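You operate a simulated robot arm through the tools that you are given. There is no shell and no other tool. Be economical: measure what you need, move in short steps, check, and stop when the job is done.

Carry out the task below with a simulated robot arm. There is one attempt and no reset: what you move stays moved.

## Task
Run the black crate on the curve to its end, then stop and isolate the curve.
Fine: free the gate's emergency stop and reset to start.
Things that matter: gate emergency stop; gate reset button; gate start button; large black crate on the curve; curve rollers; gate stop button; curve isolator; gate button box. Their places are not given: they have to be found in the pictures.

The check looks at the end state, three seconds after you hand in, the way a careful person would. Anything else that was tipped, shoved, dropped, spilled or broken makes it a failure.

## Robot
A 6-joint arm with a two-finger parallel gripper, fixed in place. Base frame: the origin is at the foot of the arm, x ahead of it, y to its left, z up. Readings come in m, degrees, newtons and seconds.
With the tool pointing down near the work surface it reaches from about 0.1 to 0.74 m from the base axis. Its first joint turns from -166.0 to 166.0 degrees. Payload 3.91 kg.
The TCP is the grasp point between the finger pads, 0.03 m short of the fingertips. In the tool frame z runs along the fingers and y along their closing line. Largest opening 0.11 m; finger width 0.02, thickness 0.01; the body of the gripper, 0.048 by 0.112 m, starts 0.055 m behind the TCP.
Orientation is that of the tool frame in the base frame, as [roll, pitch, yaw] about the fixed x, y, z axes, in that order (R = Rz(yaw) Ry(pitch) Rx(roll)). With the fingers straight down and closing along the base's y, the tool's x points along the base's -x, its y along +y and its z along -z.

## Interface
- The arm moves only by the tool jog_arm. Its argument "motion" is a list of rows, each a list of 3 entries, a list of its own where there are three numbers: the shift along the base's x, y, z in units of 300 mm (1.0 is 300 mm), then the turn, a rotation vector about the base's x, y, z in units of 120 degrees (1.0 is 120 degrees), then the opening, from 0 (shut) to 1 (fully open). In form: [[[dx, dy, dz], [ax, ay, az], gripper], ...]. A call has 1 to 12 rows; each row is the pose to reach, as a shift and turn from the pose commanded when the call began. A call with a number of a shift or a turn outside -1 to 1 is refused whole. Each row takes 0.2 s and may step no farther than 0.05 m and 8.6 degrees from the row before; otherwise, or with a gripper value out of range, the whole call is refused. Where a pose cannot be reached the arm comes as near as it can. A force on the tool above 40 N (or 10 N above the force at the start of the call, whichever is more), or a blocked arm, ends the call early, and 0.2 s more pass. Each finger travels about 0.045 m/s and halts on what it meets, pressing with about 39 N; the grip force reading is that of the motor and also rises with nothing between the fingers. The clock runs only during rows and for 0.2 s after the last one: add rows that repeat a pose to give the fingers time. The reply holds the time, the measured pose of the TCP, the force on the tool along the base axes, the opening and the grip force, in the units named above and with some noise, and new pictures: "views" is both (left out), scene, wrist or none.
- Cameras (640 x 400 px; columns grow to the right, rows downward): "scene" is fixed at [0.0623, -0.4993, 1.0343]; the picture's right is [1.00, 0.02, 0.00], its down [-0.01, 0.35, -0.94] and it looks along [-0.02, 0.94, 0.35] (base axes); focal length 214 px, centre (320, 200). "wrist" rides on the gripper at [-0.036, 0, -0.057] in the tool frame; the picture's right is [0.00, -1.00, 0.00], its down [0.97, 0.00, -0.24] and it looks along [0.24, 0.00, 0.97] (tool axes); focal length 218 px, centre (320, 200).
- slide_trunk(by): slides the trunk up (or, below 0, down) by that many m; the arm rides with it, the base frame stays. It gives what a move gives, with no picture.
- point_at(camera, pixels): for up to 12 pixels [column, row] of the newest picture of that camera ("zoom" is the newest enlarged one), the place [x, y, z] in the base frame of the surface seen there, good to about 0.003 m, but the place of the scene camera against the robot may be out by one fixed shift of up to 0.025 m in any direction. The clock stands still meanwhile.
- enlarge(camera, box): a new picture of the part [left, top, right, bottom] of that camera's present view, enlarged. The clock stands still meanwhile.
- sign_off(): hands the job in; it is judged then, once.

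Work in short steps. Measure before you move; look again where a grasp or a placing could have gone wrong, and mend it. You have 80 turns and 170 pictures in all, those below and enlarged ones among them. Open the gripper and draw the arm clear of the work before you hand the job in, unless the task says otherwise; then end with one line.

The tools are called by a JSON object that holds its "name" and its "arguments". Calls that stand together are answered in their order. jog_arm: Moves the arm, as the interface text tells. Its arguments: {"type":"object","properties":{"motion":{"type":"array"},"views":{"type":"string","enum":["both","scene","wrist","none"]}},"required":["motion"]} The other tools are called the same way: slide_trunk (by) slides the trunk up or down; point_at (camera, pixels) gives the place of the surface under pixels of a picture; enlarge (camera, box) takes an enlarged picture of a part of a camera's view; sign_off () hands the job in.

At the start:

```text
time: 0.0
position: [0.2903, 0.3804, 0.8065]
tool_rot: [-180.0, 0.0, 180.0]
wrist_force: [-0.4, -0.6, 0.0]
gripper_width: 0.1101
grasp_force: 0.0
trunk travel left (down, up): [-0.25, 0.36]
```

scene: 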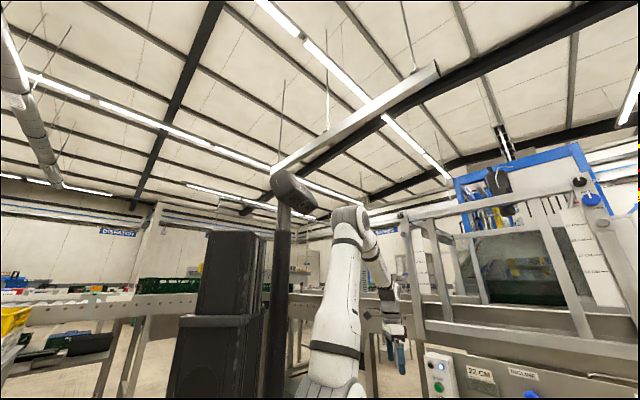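
wrist: 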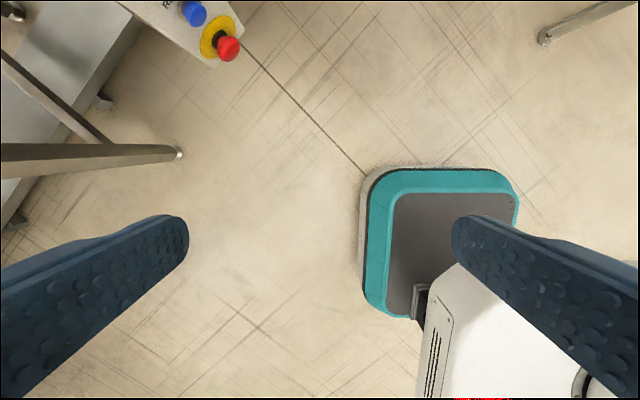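

The scene shows a button box at about (440,375) with signs to its right, and the wrist view shows a red e-stop at (228,48) and a blue button at (194,14). I enlarge these areas.

{"name": "enlarge", "arguments": {"camera": "scene", "box": [400, 320, 640, 400]}}

{"name": "enlarge", "arguments": {"camera": "scene", "box": [400, 140, 640, 330]}}

{"name": "enlarge", "arguments": {"camera": "wrist", "box": [0, 0, 320, 200]}}

{"name": "point_at", "arguments": {"camera": "wrist", "pixels": [[228, 48], [194, 14], [215, 60], [240, 25], [150, 20], [100, 170]]}}

{"name": "point_at", "arguments": {"camera": "scene", "pixels": [[430, 365], [438, 386], [480, 375], [530, 395], [524, 372], [592, 198], [600, 222], [580, 182], [500, 260], [470, 335], [550, 250]]}}

```text
2.67 times, centred on (520, 360) of scene
```

zoom: 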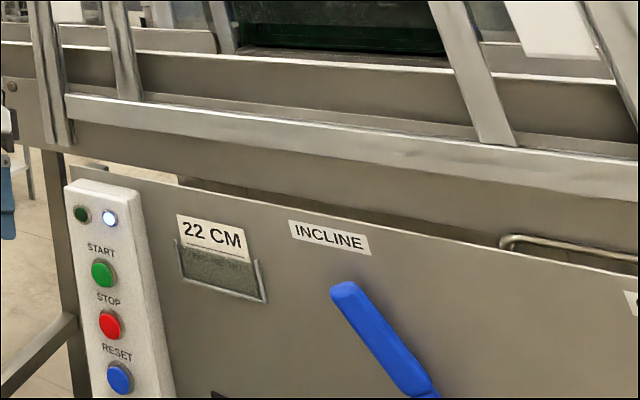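

```text
2.11 times, centred on (520, 235) of scene
```

zoom: 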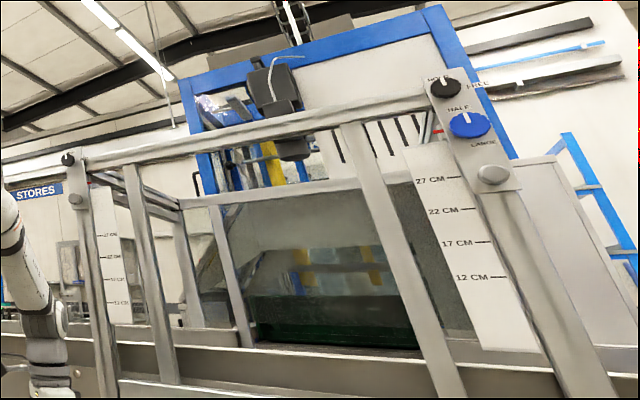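

```text
2.00 times, centred on (160, 100) of wrist
```

zoom: 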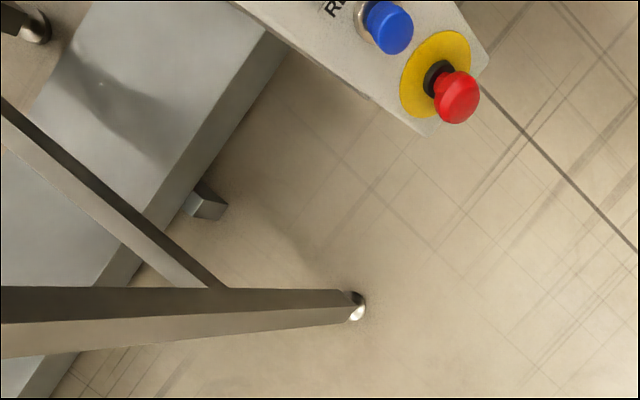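

```text
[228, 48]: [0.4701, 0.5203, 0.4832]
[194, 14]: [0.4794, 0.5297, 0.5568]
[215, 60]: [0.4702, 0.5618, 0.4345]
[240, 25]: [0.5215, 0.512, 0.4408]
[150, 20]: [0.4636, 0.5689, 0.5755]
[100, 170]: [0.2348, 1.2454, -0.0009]
```

```text
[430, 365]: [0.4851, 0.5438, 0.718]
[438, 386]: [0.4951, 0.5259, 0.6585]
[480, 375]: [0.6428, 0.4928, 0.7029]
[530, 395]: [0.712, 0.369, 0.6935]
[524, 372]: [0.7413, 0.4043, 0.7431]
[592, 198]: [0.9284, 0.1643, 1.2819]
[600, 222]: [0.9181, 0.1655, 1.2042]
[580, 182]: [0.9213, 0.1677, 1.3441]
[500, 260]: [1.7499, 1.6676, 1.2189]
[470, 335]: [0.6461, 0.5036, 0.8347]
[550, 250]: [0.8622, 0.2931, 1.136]
```

I survey the rest of the scene: the left conveyor and the lower right edge with a label starting "C".

{"name": "enlarge", "arguments": {"camera": "scene", "box": [0, 220, 290, 400]}}

{"name": "enlarge", "arguments": {"camera": "scene", "box": [560, 320, 640, 400]}}

{"name": "point_at", "arguments": {"camera": "scene", "pixels": [[220, 280], [210, 350], [150, 305], [60, 310], [330, 290], [300, 310], [277, 300], [15, 320], [636, 352], [500, 340], [560, 290], [380, 320]]}}

```text
2.21 times, centred on (145, 310) of scene
```

zoom: 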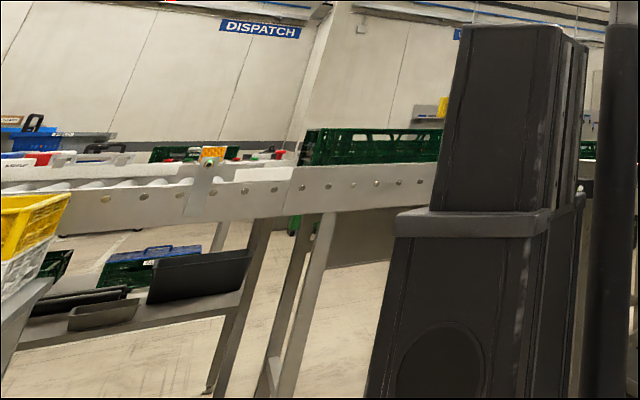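

```text
5.00 times, centred on (600, 360) of scene
```

zoom: 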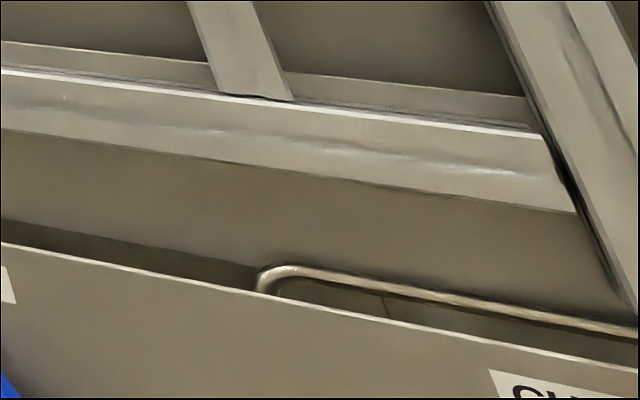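

```text
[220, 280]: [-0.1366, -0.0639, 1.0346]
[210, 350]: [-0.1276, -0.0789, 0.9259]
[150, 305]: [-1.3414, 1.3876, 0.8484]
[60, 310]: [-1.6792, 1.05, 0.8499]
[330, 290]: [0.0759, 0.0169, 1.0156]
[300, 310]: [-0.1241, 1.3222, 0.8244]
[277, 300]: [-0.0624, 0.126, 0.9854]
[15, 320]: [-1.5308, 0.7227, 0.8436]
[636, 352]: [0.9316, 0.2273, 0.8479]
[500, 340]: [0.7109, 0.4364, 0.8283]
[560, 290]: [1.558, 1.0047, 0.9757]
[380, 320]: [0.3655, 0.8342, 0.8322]
```

The black stack is the robot's trunk, and the panel right of "INCLINE" has a label starting "CU" (curve) at about (0.93,0.23,0.85). I raise the arm and tilt the tool toward +x to look there.

{"name": "jog_arm", "arguments": {"motion": [[[0, -0.08, 0.1], [0, -0.0625, 0], 1], [[0, -0.16, 0.2], [0, -0.125, 0], 1], [[0, -0.24, 0.3], [0, -0.1875, 0], 1], [[0, -0.32, 0.4], [0, -0.25, 0], 1], [[0, -0.4, 0.5], [0, -0.3125, 0], 1], [[0, -0.48, 0.6], [0, -0.375, 0], 1], [[0, -0.56, 0.7], [0, -0.4375, 0], 1], [[0, -0.64, 0.8], [0, -0.5, 0], 1]]}}

```text
time: 1.8
position: [0.289, 0.1872, 1.0473]
tool_rot: [179.9, 60.0, 180.0]
wrist_force: [0.8, 0.6, 0.6]
gripper_width: 0.1101
grasp_force: 0.1
trunk travel left (down, up): [-0.25, 0.36]
```

scene: 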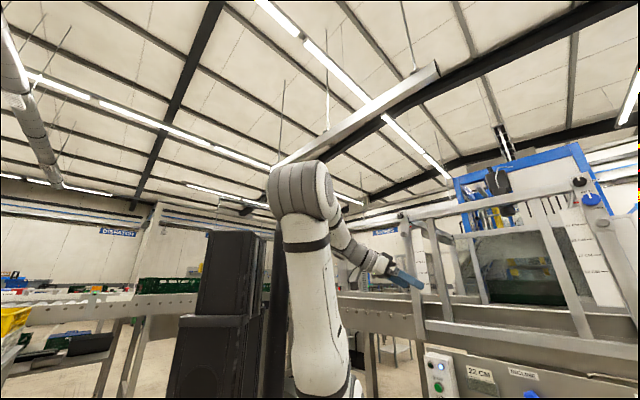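
wrist: 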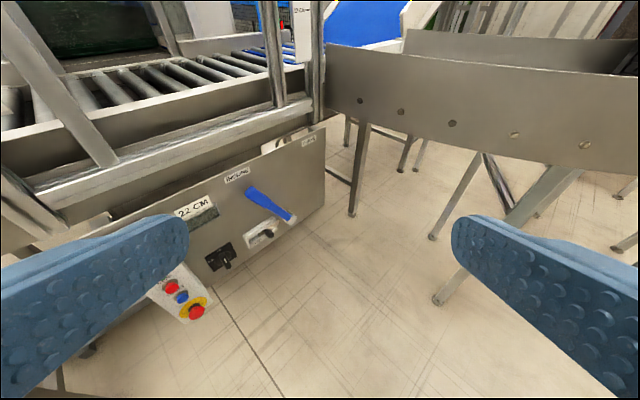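

The wrist view shows the gate panel (INCLINE lever at 270,205, toggles at 220,257 and 262,235, box at 185,300) and a channel to the right (possibly the curve). I enlarge the panel and measure it.

{"name": "enlarge", "arguments": {"camera": "wrist", "box": [140, 110, 340, 330]}}

{"name": "enlarge", "arguments": {"camera": "wrist", "box": [220, 0, 640, 220]}}

{"name": "point_at", "arguments": {"camera": "wrist", "pixels": [[196, 311], [182, 297], [172, 287], [220, 257], [268, 233], [270, 205], [290, 218], [308, 140], [560, 120], [420, 75], [190, 80], [540, 42]]}}

```text
1.82 times, centred on (240, 220) of wrist
```

zoom: 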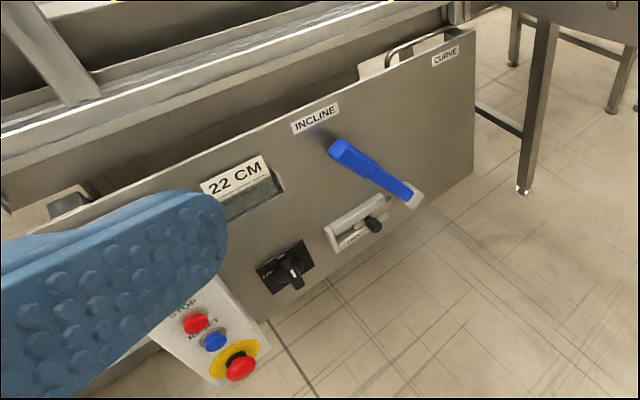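

```text
1.52 times, centred on (430, 110) of wrist
```

zoom: 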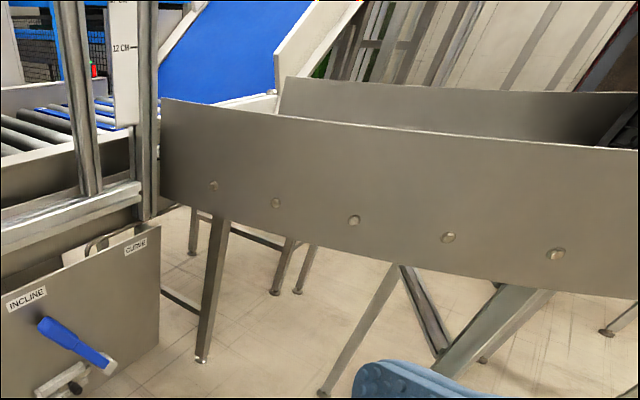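

```text
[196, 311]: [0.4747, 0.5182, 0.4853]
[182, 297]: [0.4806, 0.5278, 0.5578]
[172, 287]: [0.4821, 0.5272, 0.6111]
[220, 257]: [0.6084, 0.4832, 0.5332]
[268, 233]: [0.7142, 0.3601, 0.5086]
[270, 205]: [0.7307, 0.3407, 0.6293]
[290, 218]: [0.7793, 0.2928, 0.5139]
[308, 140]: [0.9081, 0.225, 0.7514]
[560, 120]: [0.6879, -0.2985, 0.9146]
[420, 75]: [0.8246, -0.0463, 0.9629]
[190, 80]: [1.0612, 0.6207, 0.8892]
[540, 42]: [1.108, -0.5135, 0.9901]
```

The panel has INCLINE and CURVE labels, and the channel to the right is presumably the curve. I raise the trunk and turn to the right to look into it.

{"name": "slide_trunk", "arguments": {"by": 0.25}}

{"name": "jog_arm", "arguments": {"motion": [[[0, -0.05, 0], [0, 0, -0.065], 1], [[0, -0.1, 0], [0, 0, -0.13], 1], [[0, -0.15, 0], [0, 0, -0.195], 1], [[0, -0.2, 0], [0, 0, -0.26], 1], [[0, -0.25, 0], [0, 0, -0.325], 1], [[0, -0.3, 0], [0, 0, -0.39], 1], [[0, -0.35, 0], [0, 0, -0.45], 1]]}}

```text
time: 4.4
position: [0.2889, 0.1875, 1.2962]
tool_rot: [-179.9, 60.0, 179.9]
wrist_force: [-0.1, 0.8, 0.3]
gripper_width: 0.1099
grasp_force: 0.1
trunk travel left (down, up): [-0.5, 0.11]
```

```text
time: 6.0
position: [0.2909, 0.0831, 1.2953]
tool_rot: [180.0, 60.1, 125.9]
wrist_force: [-0.7, 0.1, 0.0]
gripper_width: 0.1101
grasp_force: 0.0
trunk travel left (down, up): [-0.5, 0.11]
```

scene: 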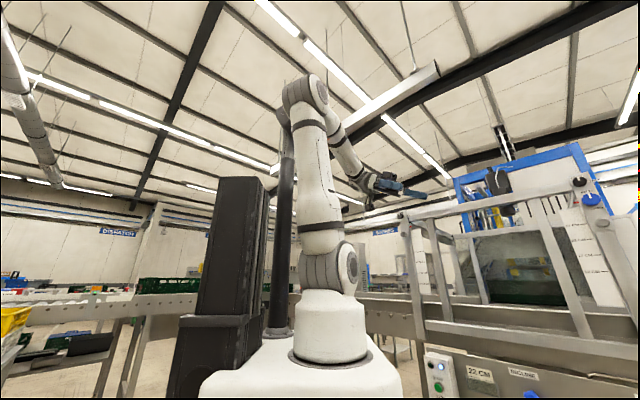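
wrist: 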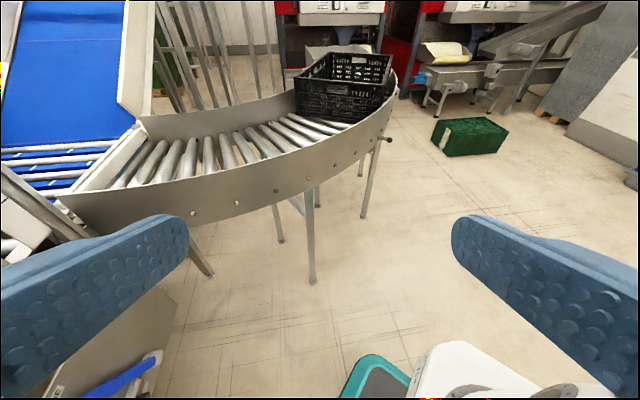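

The curve with the black crate is visible at (345,90). I measure it and enlarge the details.

{"name": "enlarge", "arguments": {"camera": "wrist", "box": [60, 20, 420, 240]}}

{"name": "enlarge", "arguments": {"camera": "wrist", "box": [250, 20, 430, 160]}}

{"name": "point_at", "arguments": {"camera": "wrist", "pixels": [[300, 75], [388, 60], [365, 100], [310, 120], [388, 140], [260, 140], [110, 185], [100, 150], [145, 125], [230, 150], [397, 75], [125, 380]]}}

```text
1.78 times, centred on (240, 130) of wrist
```

zoom: 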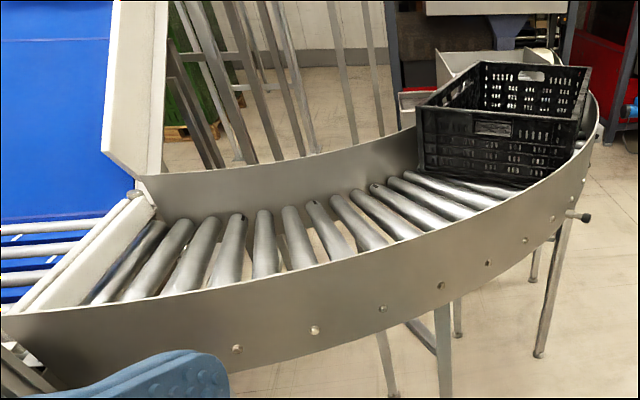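

```text
2.86 times, centred on (340, 90) of wrist
```

zoom: 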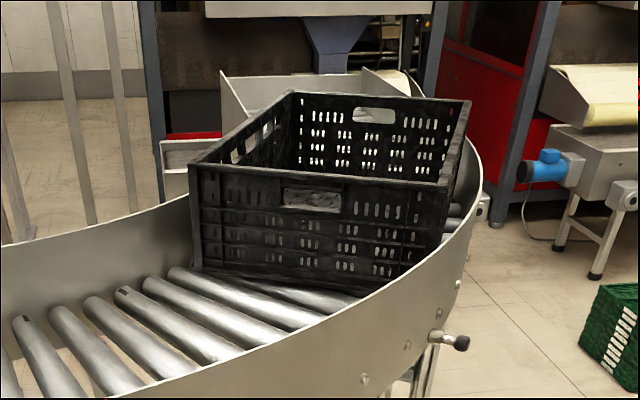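

```text
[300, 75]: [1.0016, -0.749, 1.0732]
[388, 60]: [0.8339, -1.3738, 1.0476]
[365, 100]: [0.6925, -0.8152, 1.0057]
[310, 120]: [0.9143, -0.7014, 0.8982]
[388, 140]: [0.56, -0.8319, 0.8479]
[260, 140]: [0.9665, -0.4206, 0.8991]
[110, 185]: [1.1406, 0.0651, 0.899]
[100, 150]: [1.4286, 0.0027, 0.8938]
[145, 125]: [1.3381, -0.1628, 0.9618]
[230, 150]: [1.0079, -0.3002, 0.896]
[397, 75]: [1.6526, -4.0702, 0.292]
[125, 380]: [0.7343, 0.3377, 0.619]
```

The crate is at the far part of the curve, out of the arm's reach, so it must be driven. I turn the tool to face the gate panel and go down for a near look.

{"name": "jog_arm", "arguments": {"motion": [[[0, 0, 0], [0, 0, 0.07], 1], [[0, 0, 0], [0, 0, 0.14], 1], [[0, 0, 0], [0, 0, 0.21], 1], [[0, 0, 0], [0, 0, 0.28], 1], [[0, 0.03, 0], [0, 0, 0.35], 1], [[0, 0.06, 0], [0, 0, 0.42], 1], [[0, 0.1, 0], [0, 0, 0.49], 1], [[0, 0.13, 0], [0, 0, 0.56], 1], [[0, 0.16, 0], [0, 0, 0.63], 1], [[0, 0.2, 0], [0, 0, 0.7], 1], [[0, 0.2, 0], [0, 0, 0.77], 1], [[0, 0.2, 0], [0, 0, 0.84], 1]], "views": "none"}}

{"name": "slide_trunk", "arguments": {"by": -0.5}}

{"name": "jog_arm", "arguments": {"motion": [[[0, 0, 0], [0, 0, 0], 1]]}}

```text
time: 8.4
position: [0.2392, 0.1951, 1.2925]
tool_rot: [177.9, 58.6, -130.5]
wrist_force: [-0.3, -0.3, 0.3]
gripper_width: 0.11
grasp_force: 0.0
trunk travel left (down, up): [-0.5, 0.11]
stopped in row 12: the arm was blocked; the commanded pose is now the measured one
```

```text
refused: -0.5 is not a number from -0.4 to 0.4
```

```text
time: 8.8
position: [0.2397, 0.1949, 1.2931]
tool_rot: [177.8, 58.7, -130.4]
wrist_force: [0.3, -0.3, 0.2]
gripper_width: 0.1101
grasp_force: 0.1
trunk travel left (down, up): [-0.5, 0.11]
```

scene: 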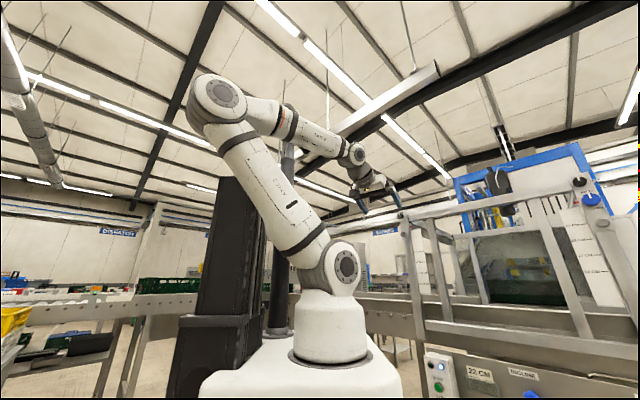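
wrist: 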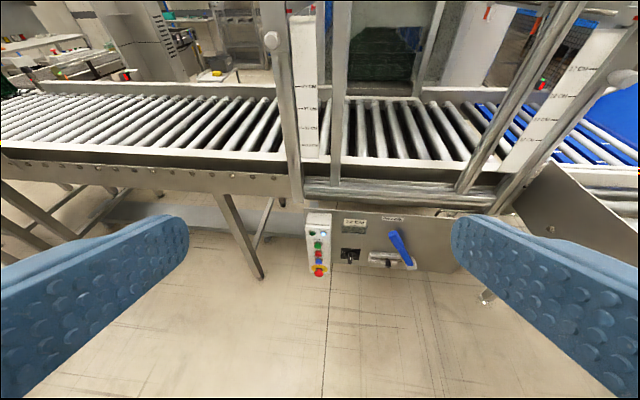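

The arm now faces the gate panel, with the box at (318,245). I lower the trunk for a nearer look.

{"name": "slide_trunk", "arguments": {"by": -0.4}}

{"name": "jog_arm", "arguments": {"motion": [[[0.08, 0.0, 0], [0, 0, 0], 1], [[0.16, 0.0, 0], [0, 0, 0], 1]]}}

```text
time: 12.7
position: [0.2499, 0.1845, 0.8908]
tool_rot: [175.6, 58.5, -132.1]
wrist_force: [0.2, 1.2, 0.1]
gripper_width: 0.1101
grasp_force: 0.0
trunk travel left (down, up): [-0.1, 0.51]
```

```text
time: 13.2
position: [0.2349, 0.2181, 0.9011]
tool_rot: [177.4, 60.8, -119.4]
wrist_force: [0.1, -0.5, 0.2]
gripper_width: 0.11
grasp_force: 0.2
trunk travel left (down, up): [-0.1, 0.51]
stopped in row 2: the arm was blocked; the commanded pose is now the measured one
```

scene: 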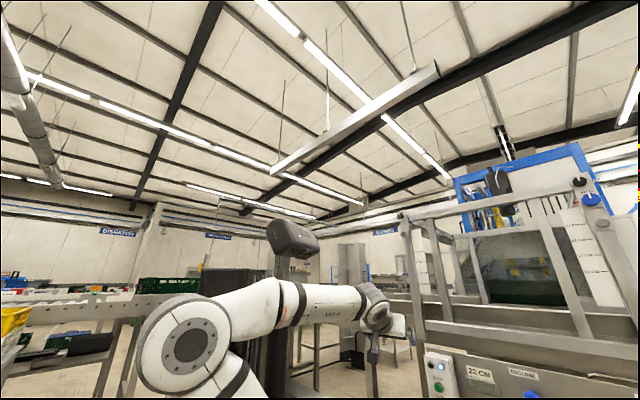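
wrist: 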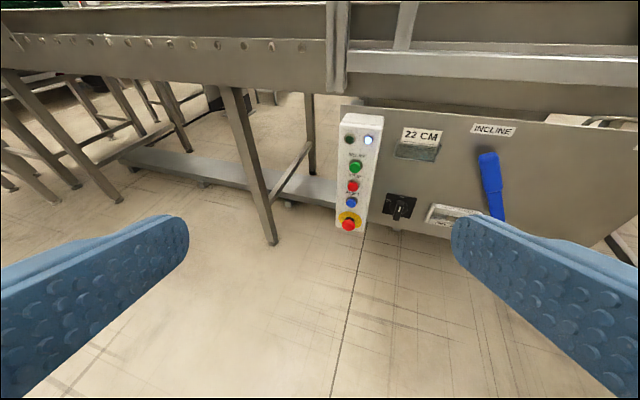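

The wrist was too near the base axis, which blocked the move, so I will move outward. First I read the panel from here: box (355,180), rotary (400,207), white lock (445,215), lever (490,185).

{"name": "enlarge", "arguments": {"camera": "wrist", "box": [320, 100, 480, 240]}}

{"name": "point_at", "arguments": {"camera": "wrist", "pixels": [[348, 224], [351, 202], [353, 186], [355, 167], [368, 140], [349, 139], [401, 207], [440, 215], [415, 180], [520, 220], [385, 225], [550, 150]]}}

{"name": "jog_arm", "arguments": {"motion": [[[0.05, 0.05, 0], [0, 0, 0], 1], [[0.1, 0.1, 0], [0, 0, 0], 1], [[0.15, 0.15, 0], [0, 0, 0], 1], [[0.2, 0.2, 0], [0, 0, 0], 1]]}}

```text
2.86 times, centred on (400, 170) of wrist
```

zoom: 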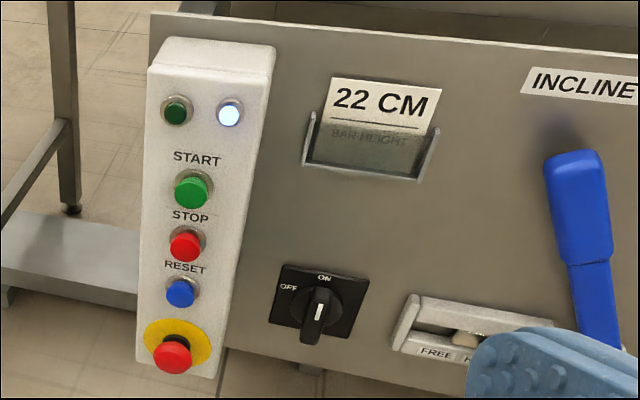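

```text
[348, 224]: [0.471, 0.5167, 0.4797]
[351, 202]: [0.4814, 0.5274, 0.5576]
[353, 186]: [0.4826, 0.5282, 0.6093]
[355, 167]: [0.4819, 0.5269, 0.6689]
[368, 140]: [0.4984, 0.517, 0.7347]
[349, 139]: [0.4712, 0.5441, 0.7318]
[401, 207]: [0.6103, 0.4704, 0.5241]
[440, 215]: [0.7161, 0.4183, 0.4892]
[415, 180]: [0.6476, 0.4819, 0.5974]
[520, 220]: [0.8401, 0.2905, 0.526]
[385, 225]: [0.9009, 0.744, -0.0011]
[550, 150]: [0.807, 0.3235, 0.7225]
```

```text
time: 14.2
position: [0.2945, 0.2852, 0.9001]
tool_rot: [178.3, 60.2, -119.2]
wrist_force: [-0.3, -0.1, 0.7]
gripper_width: 0.1102
grasp_force: 0.1
trunk travel left (down, up): [-0.1, 0.51]
```

scene: 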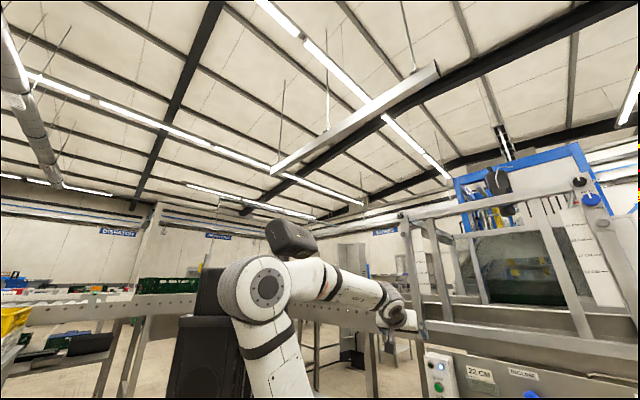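
wrist: 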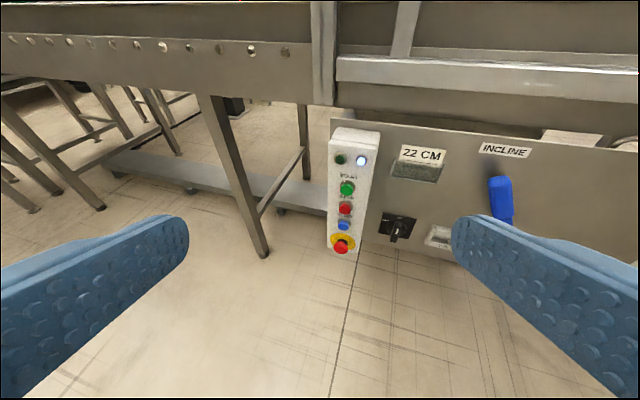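

Panel is planar at x+y≈1.13 with normal (-0.707,-0.707); box buttons are at s≈-0.032. I align the tool azimuth to 45°, then level it, and take a close look at the right half of the panel.

{"name": "jog_arm", "arguments": {"motion": [[[0.05, 0, -0.05], [0, 0, -0.066], 1], [[0.1, -0.05, -0.1], [0, 0, -0.132], 1], [[0.15, -0.1, -0.15], [0, 0, -0.132], 1]], "views": "none"}}

{"name": "jog_arm", "arguments": {"motion": [[[0, 0, -0.07], [0.044, -0.044, 0], 1], [[0, 0, -0.14], [0.088, -0.088, 0], 1], [[0, 0, -0.21], [0.132, -0.132, 0], 1], [[0, 0, -0.28], [0.16, -0.16, 0], 1]]}}

```text
time: 15.0
position: [0.3378, 0.2586, 0.8529]
tool_rot: [178.9, 59.9, -134.4]
wrist_force: [0.1, 0.2, -0.6]
gripper_width: 0.11
grasp_force: 0.2
trunk travel left (down, up): [-0.1, 0.51]
```

```text
time: 16.0
position: [0.4068, 0.297, 0.8135]
tool_rot: [-173.7, 87.0, -126.6]
wrist_force: [-0.6, -0.6, 0.8]
gripper_width: 0.1101
grasp_force: 0.0
out of reach, approached as far as the arm can: row 1, 2, 3, 4
trunk travel left (down, up): [-0.1, 0.51]
```

scene: 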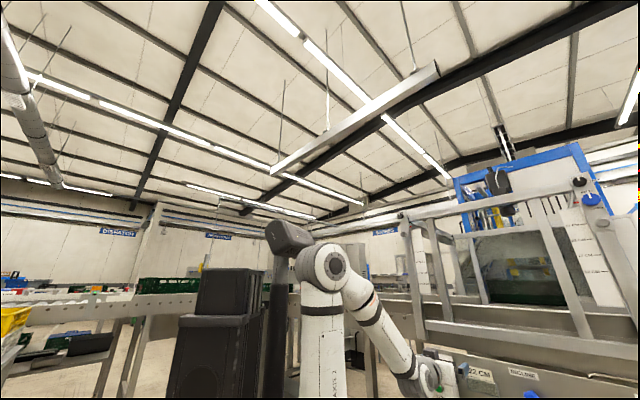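
wrist: 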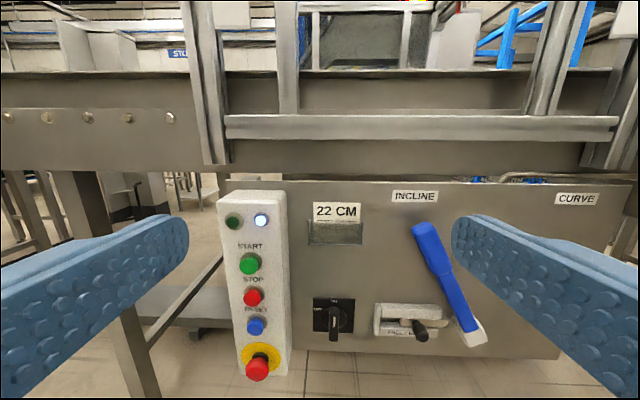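

A clear frontal view: I enlarge the rotary switch (333,317), lock (415,325) and lever.

{"name": "enlarge", "arguments": {"camera": "wrist", "box": [290, 270, 500, 370]}}

{"name": "enlarge", "arguments": {"camera": "wrist", "box": [210, 180, 310, 390]}}

{"name": "point_at", "arguments": {"camera": "wrist", "pixels": [[334, 315], [334, 337], [320, 300], [350, 325], [422, 330], [380, 320], [475, 335], [425, 235], [577, 198], [460, 310], [257, 368], [257, 327]]}}

```text
3.05 times, centred on (395, 320) of wrist
```

zoom: 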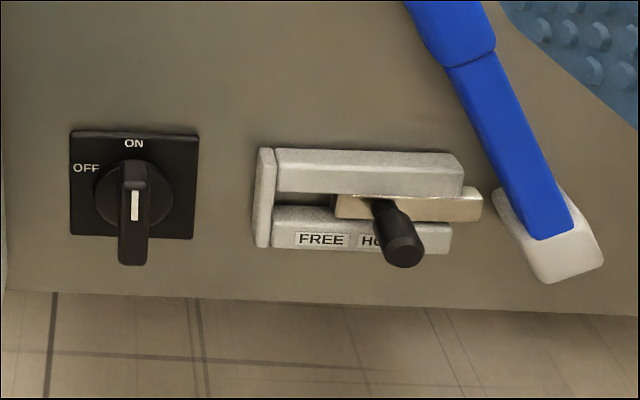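

```text
1.90 times, centred on (260, 285) of wrist
```

zoom: 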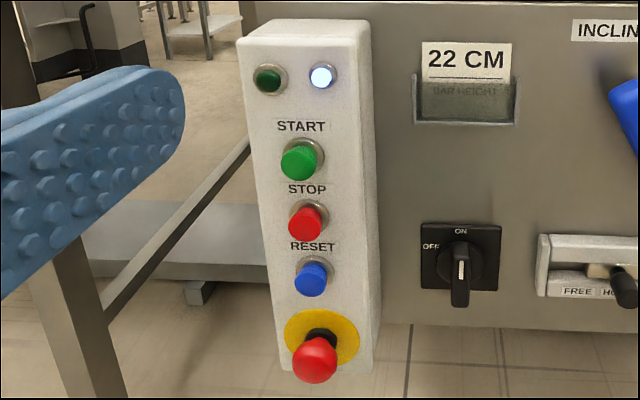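

```text
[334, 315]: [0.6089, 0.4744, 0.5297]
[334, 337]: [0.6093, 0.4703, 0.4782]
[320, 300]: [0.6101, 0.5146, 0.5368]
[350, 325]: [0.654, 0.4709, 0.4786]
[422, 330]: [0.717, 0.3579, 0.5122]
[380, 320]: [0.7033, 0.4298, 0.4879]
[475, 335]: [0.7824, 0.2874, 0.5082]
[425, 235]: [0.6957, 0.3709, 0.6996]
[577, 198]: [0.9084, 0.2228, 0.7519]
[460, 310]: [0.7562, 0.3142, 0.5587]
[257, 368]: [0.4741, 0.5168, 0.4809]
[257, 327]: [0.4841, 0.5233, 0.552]
```

The panel holds a rotary OFF/ON switch (unlabelled), a bolt lock and the diverter lever pointing to INCLINE. Before acting I check the curve itself for its own isolator: I retract, raise and swing toward it.

{"name": "jog_arm", "arguments": {"motion": [[[-0.07, -0.05, 0.08], [0, 0, 0], 1], [[-0.14, -0.1, 0.16], [0, 0, 0], 1], [[-0.21, -0.15, 0.24], [0, 0, 0], 1], [[-0.28, -0.2, 0.33], [0, 0, 0], 1]], "views": "none"}}

{"name": "jog_arm", "arguments": {"motion": [[[0.076, -0.117, 0], [0, 0, -0.05], 1], [[0.139, -0.241, 0], [0, 0, -0.1], 1], [[0.189, -0.372, 0], [0, 0, -0.15], 1], [[0.226, -0.506, 0], [0, 0, -0.2], 1], [[0.247, -0.644, 0], [0, 0, -0.25], 1], [[0.255, -0.784, 0], [0, 0, -0.3], 1], [[0.247, -0.923, 0], [0, 0, -0.35], 1]]}}

```text
time: 17.0
position: [0.3644, 0.2695, 0.8256]
tool_rot: [172.1, 74.4, -141.0]
wrist_force: [-0.6, -0.3, 0.1]
gripper_width: 0.1099
grasp_force: 0.2
out of reach, approached as far as the arm can: row 1, 2, 3
trunk travel left (down, up): [-0.1, 0.51]
stopped in row 4: the arm was blocked; the commanded pose is now the measured one
```

```text
time: 18.6
position: [0.464, -0.0073, 0.8035]
tool_rot: [170.9, 68.8, 176.3]
wrist_force: [0.3, -0.2, -0.4]
gripper_width: 0.1098
grasp_force: 0.1
out of reach, approached as far as the arm can: row 2, 3, 4, 5, 6, 7
trunk travel left (down, up): [-0.1, 0.51]
```

scene: 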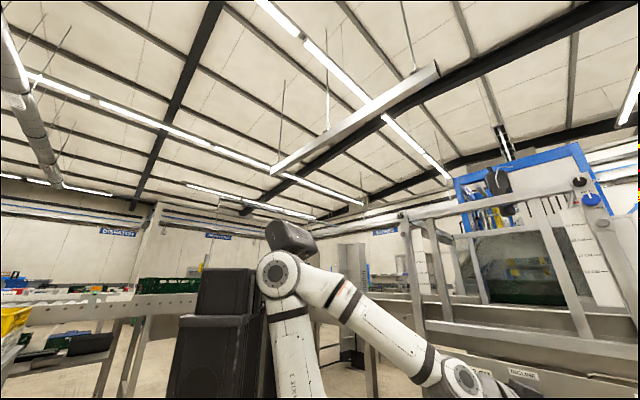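
wrist: 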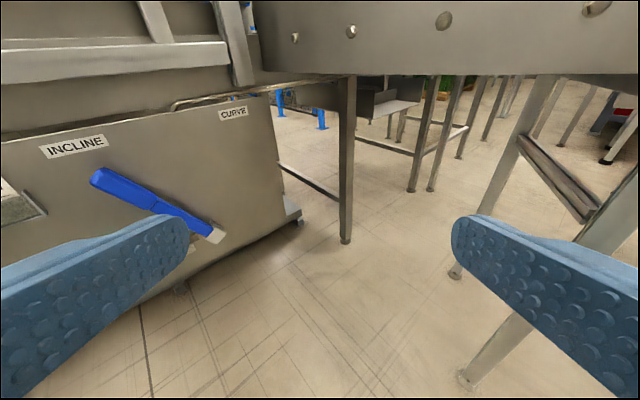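

The near horizontal poses are limited at this height. I raise the trunk and swing further right to view the curve from above.

{"name": "slide_trunk", "arguments": {"by": 0.3}}

{"name": "jog_arm", "arguments": {"motion": [[[0, -0.14, 0], [0, 0, -0.06], 1], [[-0.02, -0.28, 0], [0, 0, -0.12], 1], [[-0.05, -0.42, 0], [0, 0, -0.18], 1], [[-0.1, -0.56, 0], [0, 0, -0.24], 1], [[-0.16, -0.68, 0], [0, 0, -0.3], 1], [[-0.23, -0.8, 0], [0, 0, -0.36], 1], [[-0.3, -0.9, 0], [0, 0, -0.42], 1], [[-0.36, -0.98, 0], [0, 0, -0.48], 1]]}}

```text
time: 21.6
position: [0.4493, -0.0097, 1.1424]
tool_rot: [172.2, 74.6, 177.0]
wrist_force: [-0.1, 0.1, -0.4]
gripper_width: 0.11
grasp_force: 0.1
trunk travel left (down, up): [-0.4, 0.21]
```

```text
time: 23.0
position: [0.4257, -0.1672, 1.1476]
tool_rot: [171.6, 75.6, 149.3]
wrist_force: [-0.8, 0.1, -0.3]
gripper_width: 0.1098
grasp_force: 0.1
out of reach, approached as far as the arm can: row 5, 6
trunk travel left (down, up): [-0.4, 0.21]
stopped in row 6: the arm was blocked; the commanded pose is now the measured one
```

scene: 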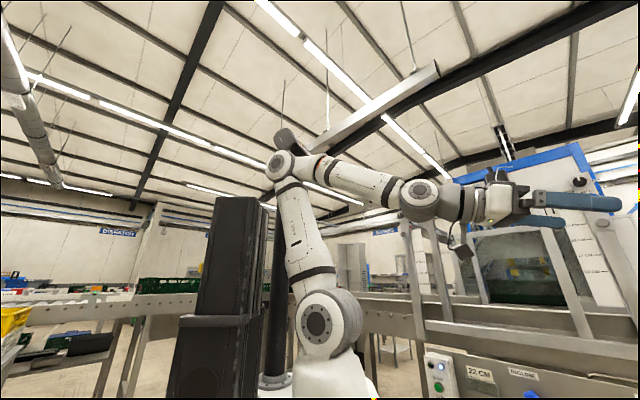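
wrist: 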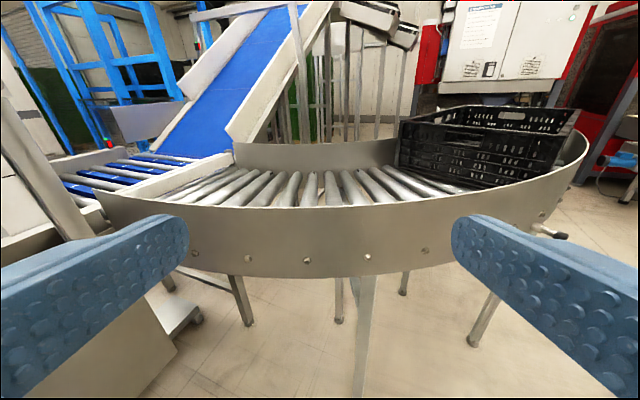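

The curve is seen frontally; a black-tipped part is at (552,233). I enlarge it and the far end.

{"name": "enlarge", "arguments": {"camera": "wrist", "box": [380, 80, 640, 260]}}

{"name": "enlarge", "arguments": {"camera": "wrist", "box": [480, 180, 620, 280]}}

{"name": "enlarge", "arguments": {"camera": "wrist", "box": [60, 80, 400, 280]}}

{"name": "point_at", "arguments": {"camera": "wrist", "pixels": [[558, 237], [540, 230], [562, 115], [405, 125], [553, 150], [470, 130], [390, 175], [585, 150]]}}

```text
2.22 times, centred on (510, 170) of wrist
```

zoom: 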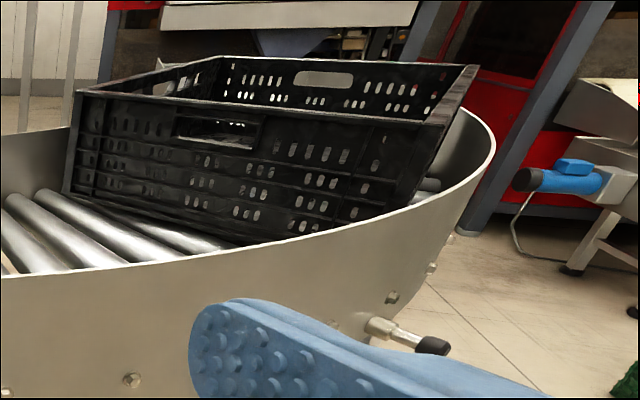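

```text
4.00 times, centred on (550, 230) of wrist
```

zoom: 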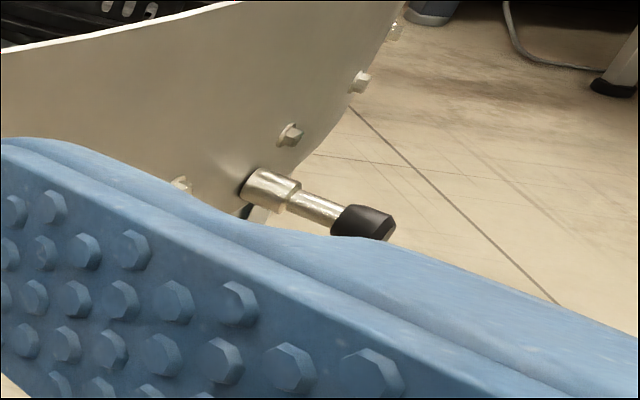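

```text
1.88 times, centred on (230, 180) of wrist
```

zoom: 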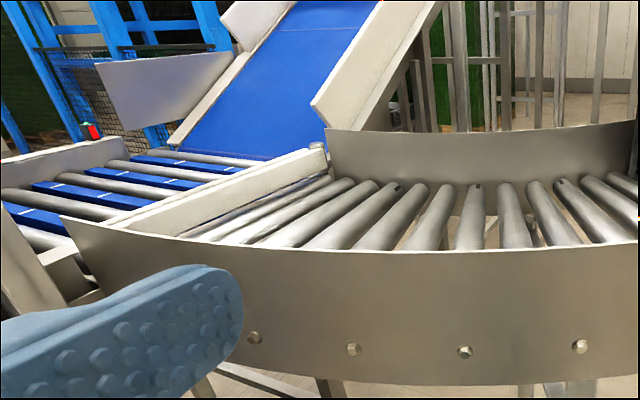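

```text
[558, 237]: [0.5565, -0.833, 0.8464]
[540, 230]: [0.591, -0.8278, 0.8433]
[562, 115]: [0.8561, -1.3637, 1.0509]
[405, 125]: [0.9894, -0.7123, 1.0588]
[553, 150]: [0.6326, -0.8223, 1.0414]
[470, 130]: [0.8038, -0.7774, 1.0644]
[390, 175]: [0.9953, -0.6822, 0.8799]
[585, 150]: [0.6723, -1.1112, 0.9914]
```

The black-tipped part is a spring plunger at (0.56,-0.83,0.845), not a switch. I go further right to see the curve's end and look for another isolator.

{"name": "jog_arm", "arguments": {"motion": [[[0.0, -0.13, 0.05], [0, 0, -0.05], 1], [[0.0, -0.26, 0.1], [0, 0, -0.1], 1], [[-0.02, -0.39, 0.15], [0, 0, -0.15], 1], [[-0.06, -0.52, 0.2], [0, 0, -0.2], 1], [[-0.12, -0.64, 0.25], [0, 0, -0.25], 1], [[-0.18, -0.76, 0.3], [0, 0, -0.3], 1], [[-0.24, -0.88, 0.35], [0, 0, -0.35], 1]]}}

```text
time: 24.6
position: [0.3082, -0.4507, 1.2411]
tool_rot: [171.3, 73.0, 109.7]
wrist_force: [0.6, 0.2, 0.6]
gripper_width: 0.11
grasp_force: 0.2
out of reach, approached as far as the arm can: row 1, 2, 3, 4, 5, 6, 7
trunk travel left (down, up): [-0.4, 0.21]
```

scene: 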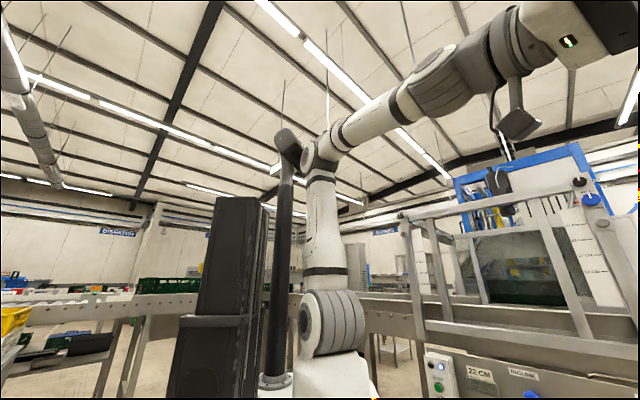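
wrist: 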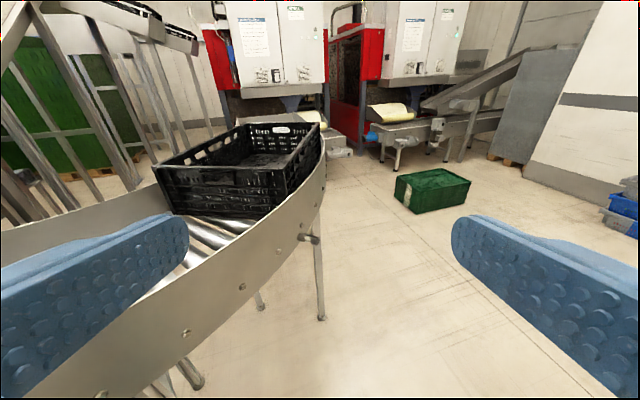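

I enlarge the crate and the curve end region.

{"name": "enlarge", "arguments": {"camera": "wrist", "box": [140, 90, 360, 260]}}

{"name": "point_at", "arguments": {"camera": "wrist", "pixels": [[155, 165], [288, 165], [320, 125], [245, 125], [325, 165], [327, 150], [340, 155], [260, 170], [215, 235], [310, 238], [400, 175]]}}

```text
2.35 times, centred on (250, 175) of wrist
```

zoom: 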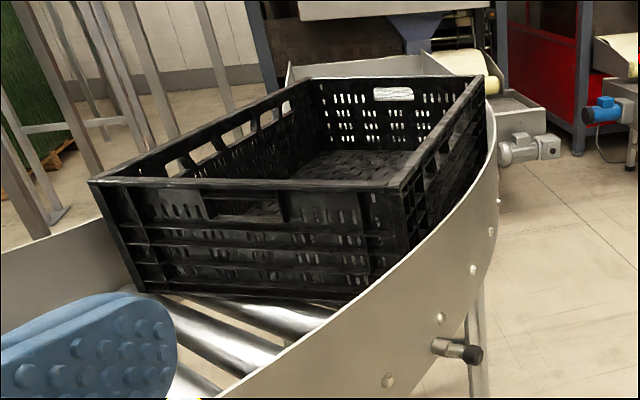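

```text
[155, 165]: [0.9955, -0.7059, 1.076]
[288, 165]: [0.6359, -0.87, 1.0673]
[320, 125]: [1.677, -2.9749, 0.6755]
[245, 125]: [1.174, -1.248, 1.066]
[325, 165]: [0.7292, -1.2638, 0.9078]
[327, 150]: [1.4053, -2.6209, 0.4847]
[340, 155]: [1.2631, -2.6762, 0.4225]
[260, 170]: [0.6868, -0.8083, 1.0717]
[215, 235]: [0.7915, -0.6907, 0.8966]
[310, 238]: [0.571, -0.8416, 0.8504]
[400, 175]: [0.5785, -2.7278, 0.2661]
```

No other isolator is on the curve's visible side, so the panel's OFF/ON rotary is the candidate. I swing back toward the button box in arcs with the tool turned to 45°.

{"name": "jog_arm", "arguments": {"motion": [[[0.09, 0.133, -0.05], [0, 0, 0.053], 1], [[0.18, 0.267, -0.1], [0, 0, 0.106], 1], [[0.27, 0.4, -0.15], [0, 0, 0.159], 1], [[0.36, 0.533, -0.2], [0, 0, 0.212], 1], [[0.45, 0.667, -0.25], [0, 0, 0.265], 1], [[0.54, 0.8, -0.3], [0, 0, 0.318], 1]], "views": "none"}}

{"name": "jog_arm", "arguments": {"motion": [[[0, 0.155, 0], [0, 0, 0.053], 1], [[0, 0.31, 0], [0, 0, 0.106], 1], [[0, 0.465, 0], [0, 0, 0.159], 1], [[0, 0.62, 0], [0, 0, 0.212], 1], [[0, 0.775, 0], [0, 0, 0.265], 1], [[0, 0.93, 0], [0, 0, 0.318], 1]], "views": "none"}}

{"name": "jog_arm", "arguments": {"motion": [[[-0.047, 0.133, 0], [0, 0, 0.047], 1], [[-0.095, 0.267, 0], [0, 0, 0.094], 1], [[-0.143, 0.4, 0], [0, 0, 0.141], 1], [[-0.19, 0.533, 0], [0, 0, 0.188], 1], [[-0.238, 0.667, 0], [0, 0, 0.235], 1], [[-0.286, 0.8, 0], [0, 0, 0.282], 1], [[-0.333, 0.933, 0], [0, 0, 0.33], 1]]}}

```text
refused: row 1 steps farther than a row can; nothing moved
```

```text
time: 25.8
position: [0.3861, -0.2551, 1.1611]
tool_rot: [-166.4, 63.8, 156.5]
wrist_force: [-0.6, -0.2, 0.1]
gripper_width: 0.11
grasp_force: 0.0
out of reach, approached as far as the arm can: row 1, 3, 4, 5, 6
trunk travel left (down, up): [-0.4, 0.21]
stopped in row 6: the arm was blocked; the commanded pose is now the measured one
```

```text
time: 26.7
position: [0.3614, -0.1633, 1.0906]
tool_rot: [-166.0, 52.3, 167.0]
wrist_force: [-0.6, -0.3, 0.2]
gripper_width: 0.11
grasp_force: 0.1
out of reach, approached as far as the arm can: row 1, 2, 3, 4
trunk travel left (down, up): [-0.4, 0.21]
stopped in row 4: the arm was blocked; the commanded pose is now the measured one
```

scene: 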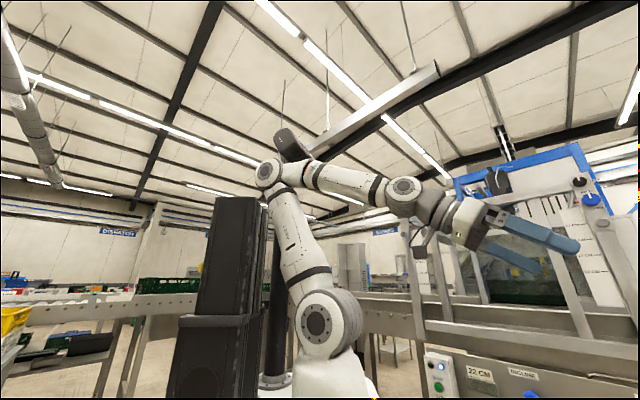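
wrist: 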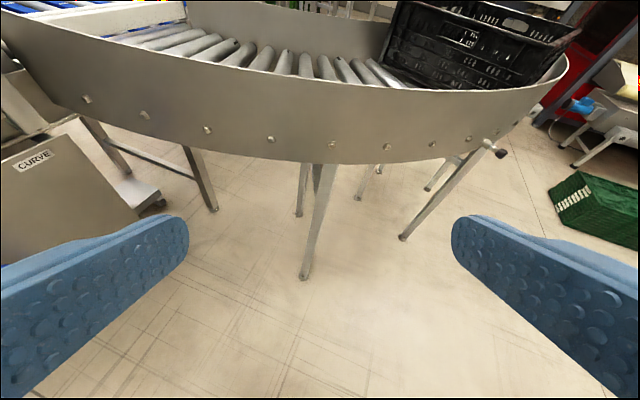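

A joint limit hinders turning with the tool near horizontal. I tilt the tool back down first, keeping position, then swing.

{"name": "jog_arm", "arguments": {"motion": [[[0.0, 0, 0], [0.014, 0.06, 0], 1], [[0.0, 0, 0], [0.028, 0.12, 0], 1], [[0, 0, 0], [0.042, 0.18, 0], 1], [[0, 0, 0], [0.056, 0.24, 0], 1], [[0, 0, 0], [0.066, 0.29, 0], 1]], "views": "none"}}

{"name": "jog_arm", "arguments": {"motion": [[[0.05, 0.145, 0], [0, 0, 0.055], 1], [[0.1, 0.29, 0], [0, 0, 0.11], 1], [[0.12, 0.435, 0], [0, 0, 0.165], 1], [[0.12, 0.58, 0], [0, 0, 0.22], 1], [[0.12, 0.725, 0], [0, 0, 0.275], 1], [[0.1, 0.87, 0], [0, 0, 0.33], 1], [[0.08, 1.0, 0], [0, 0, 0.39], 1]]}}

```text
time: 27.9
position: [0.37, -0.1347, 1.0891]
tool_rot: [-165.7, 16.7, 167.0]
wrist_force: [0.2, 0.4, -0.7]
gripper_width: 0.1098
grasp_force: 0.1
out of reach, approached as far as the arm can: row 1, 2, 3, 4, 5
trunk travel left (down, up): [-0.4, 0.21]
```

```text
time: 29.5
position: [0.3949, 0.1676, 1.0895]
tool_rot: [-165.9, 17.1, -145.9]
wrist_force: [0.6, 1.1, -0.8]
gripper_width: 0.1097
grasp_force: 0.0
trunk travel left (down, up): [-0.4, 0.21]
```

scene: 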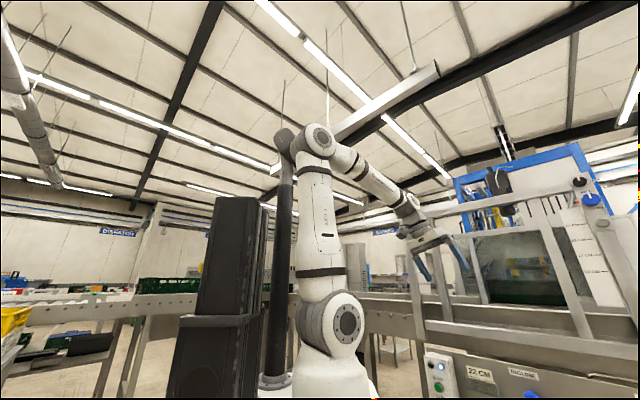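
wrist: 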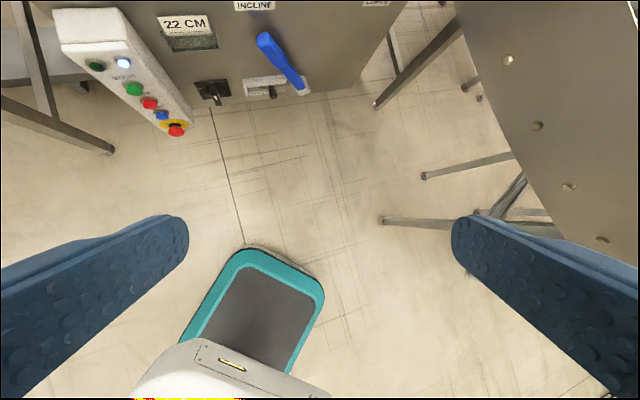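

Now I correct roll and yaw (to 180, −135) before levelling the tool toward the panel.

{"name": "jog_arm", "arguments": {"motion": [[[-0.02, 0.08, 0], [0.0466, 0.0314, 0.0173], 1], [[-0.04, 0.16, 0], [0.0932, 0.0628, 0.0345], 1]], "views": "none"}}

{"name": "jog_arm", "arguments": {"motion": [[[-0.03, 0.08, 0], [0, 0, 0.045], 1], [[-0.06, 0.16, 0], [0, 0, 0.09], 1]], "views": "none"}}

{"name": "jog_arm", "arguments": {"motion": [[[0.01, 0.06, 0], [0.041, -0.041, 0], 1], [[0.02, 0.12, 0], [0.082, -0.082, 0], 1], [[0.03, 0.18, 0], [0.123, -0.123, 0], 1], [[0.04, 0.24, 0], [0.164, -0.164, 0], 1], [[0.05, 0.3, 0], [0.205, -0.205, 0], 1], [[0.06, 0.36, 0], [0.246, -0.246, 0], 1], [[0.07, 0.42, 0], [0.287, -0.287, 0], 1], [[0.08, 0.48, 0], [0.328, -0.328, 0], 1], [[0.09, 0.5, 0], [0.369, -0.369, 0], 1], [[0.1, 0.5, 0], [0.41, -0.41, 0], 1], [[0.1, 0.5, 0], [0.43, -0.43, 0], 1]]}}

```text
time: 30.1
position: [0.3794, 0.2023, 1.0765]
tool_rot: [-168.8, 17.6, -145.8]
wrist_force: [0.3, 0.7, 0.5]
gripper_width: 0.1098
grasp_force: 0.1
out of reach, approached as far as the arm can: row 1, 2
trunk travel left (down, up): [-0.4, 0.21]
```

```text
time: 30.7
position: [0.3586, 0.2553, 1.0742]
tool_rot: [-168.1, 17.9, -134.7]
wrist_force: [0.1, 0.0, 1.2]
gripper_width: 0.1104
grasp_force: 0.1
out of reach, approached as far as the arm can: row 2
trunk travel left (down, up): [-0.4, 0.21]
```

```text
time: 33.1
position: [0.3868, 0.4035, 1.0746]
tool_rot: [12.2, 89.3, 46.0]
wrist_force: [-0.3, 0.5, -0.9]
gripper_width: 0.1099
grasp_force: 0.1
trunk travel left (down, up): [-0.4, 0.21]
```

scene: 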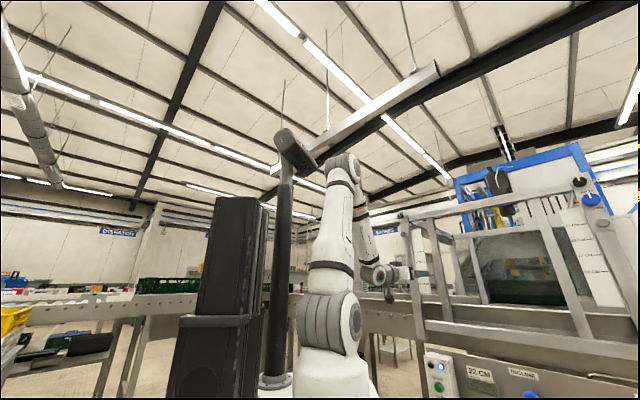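
wrist: 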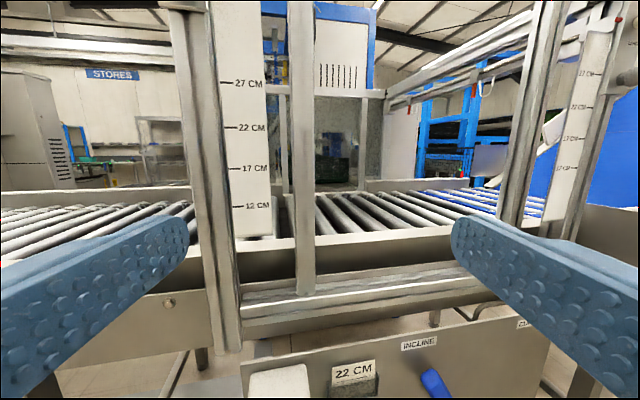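

Tool is level with azimuth 33.8°. I correct the azimuth by +11° and lower the trunk.

{"name": "jog_arm", "arguments": {"motion": [[[-0.02, 0.024, 0], [0, 0, 0.047], 1], [[-0.043, 0.048, 0], [0, 0, 0.094], 1]], "views": "none"}}

{"name": "slide_trunk", "arguments": {"by": -0.4}}

{"name": "jog_arm", "arguments": {"motion": [[[0, 0, 0], [0, 0, 0], 1]]}}

```text
time: 33.7
position: [0.374, 0.4181, 1.0746]
tool_rot: [6.8, 89.3, 51.9]
wrist_force: [-0.4, -0.6, 0.1]
gripper_width: 0.1098
grasp_force: 0.0
trunk travel left (down, up): [-0.4, 0.21]
```

```text
time: 37.5
position: [0.3741, 0.4186, 0.6744]
tool_rot: [7.3, 89.2, 52.7]
wrist_force: [0.0, -0.2, 0.3]
gripper_width: 0.1099
grasp_force: 0.1
trunk travel left (down, up): [0.0, 0.61]
```

```text
time: 37.9
position: [0.3739, 0.4179, 0.6743]
tool_rot: [7.5, 89.4, 52.8]
wrist_force: [-0.1, -0.5, -0.6]
gripper_width: 0.1102
grasp_force: 0.0
trunk travel left (down, up): [0.0, 0.61]
```

scene: 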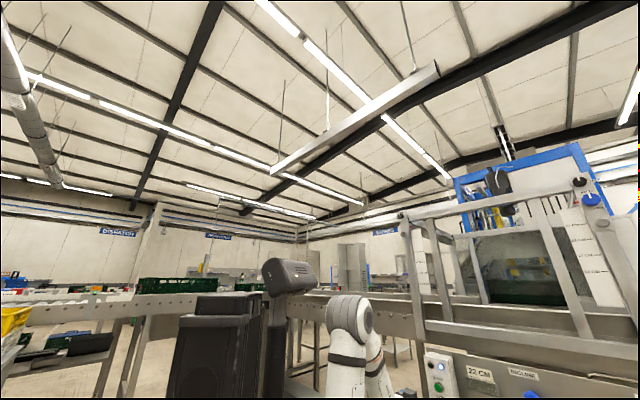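
wrist: 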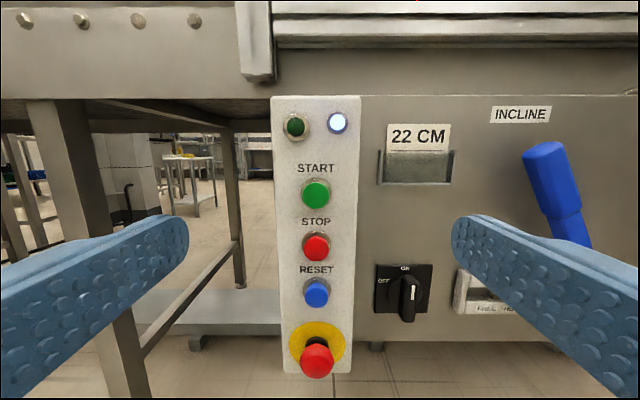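

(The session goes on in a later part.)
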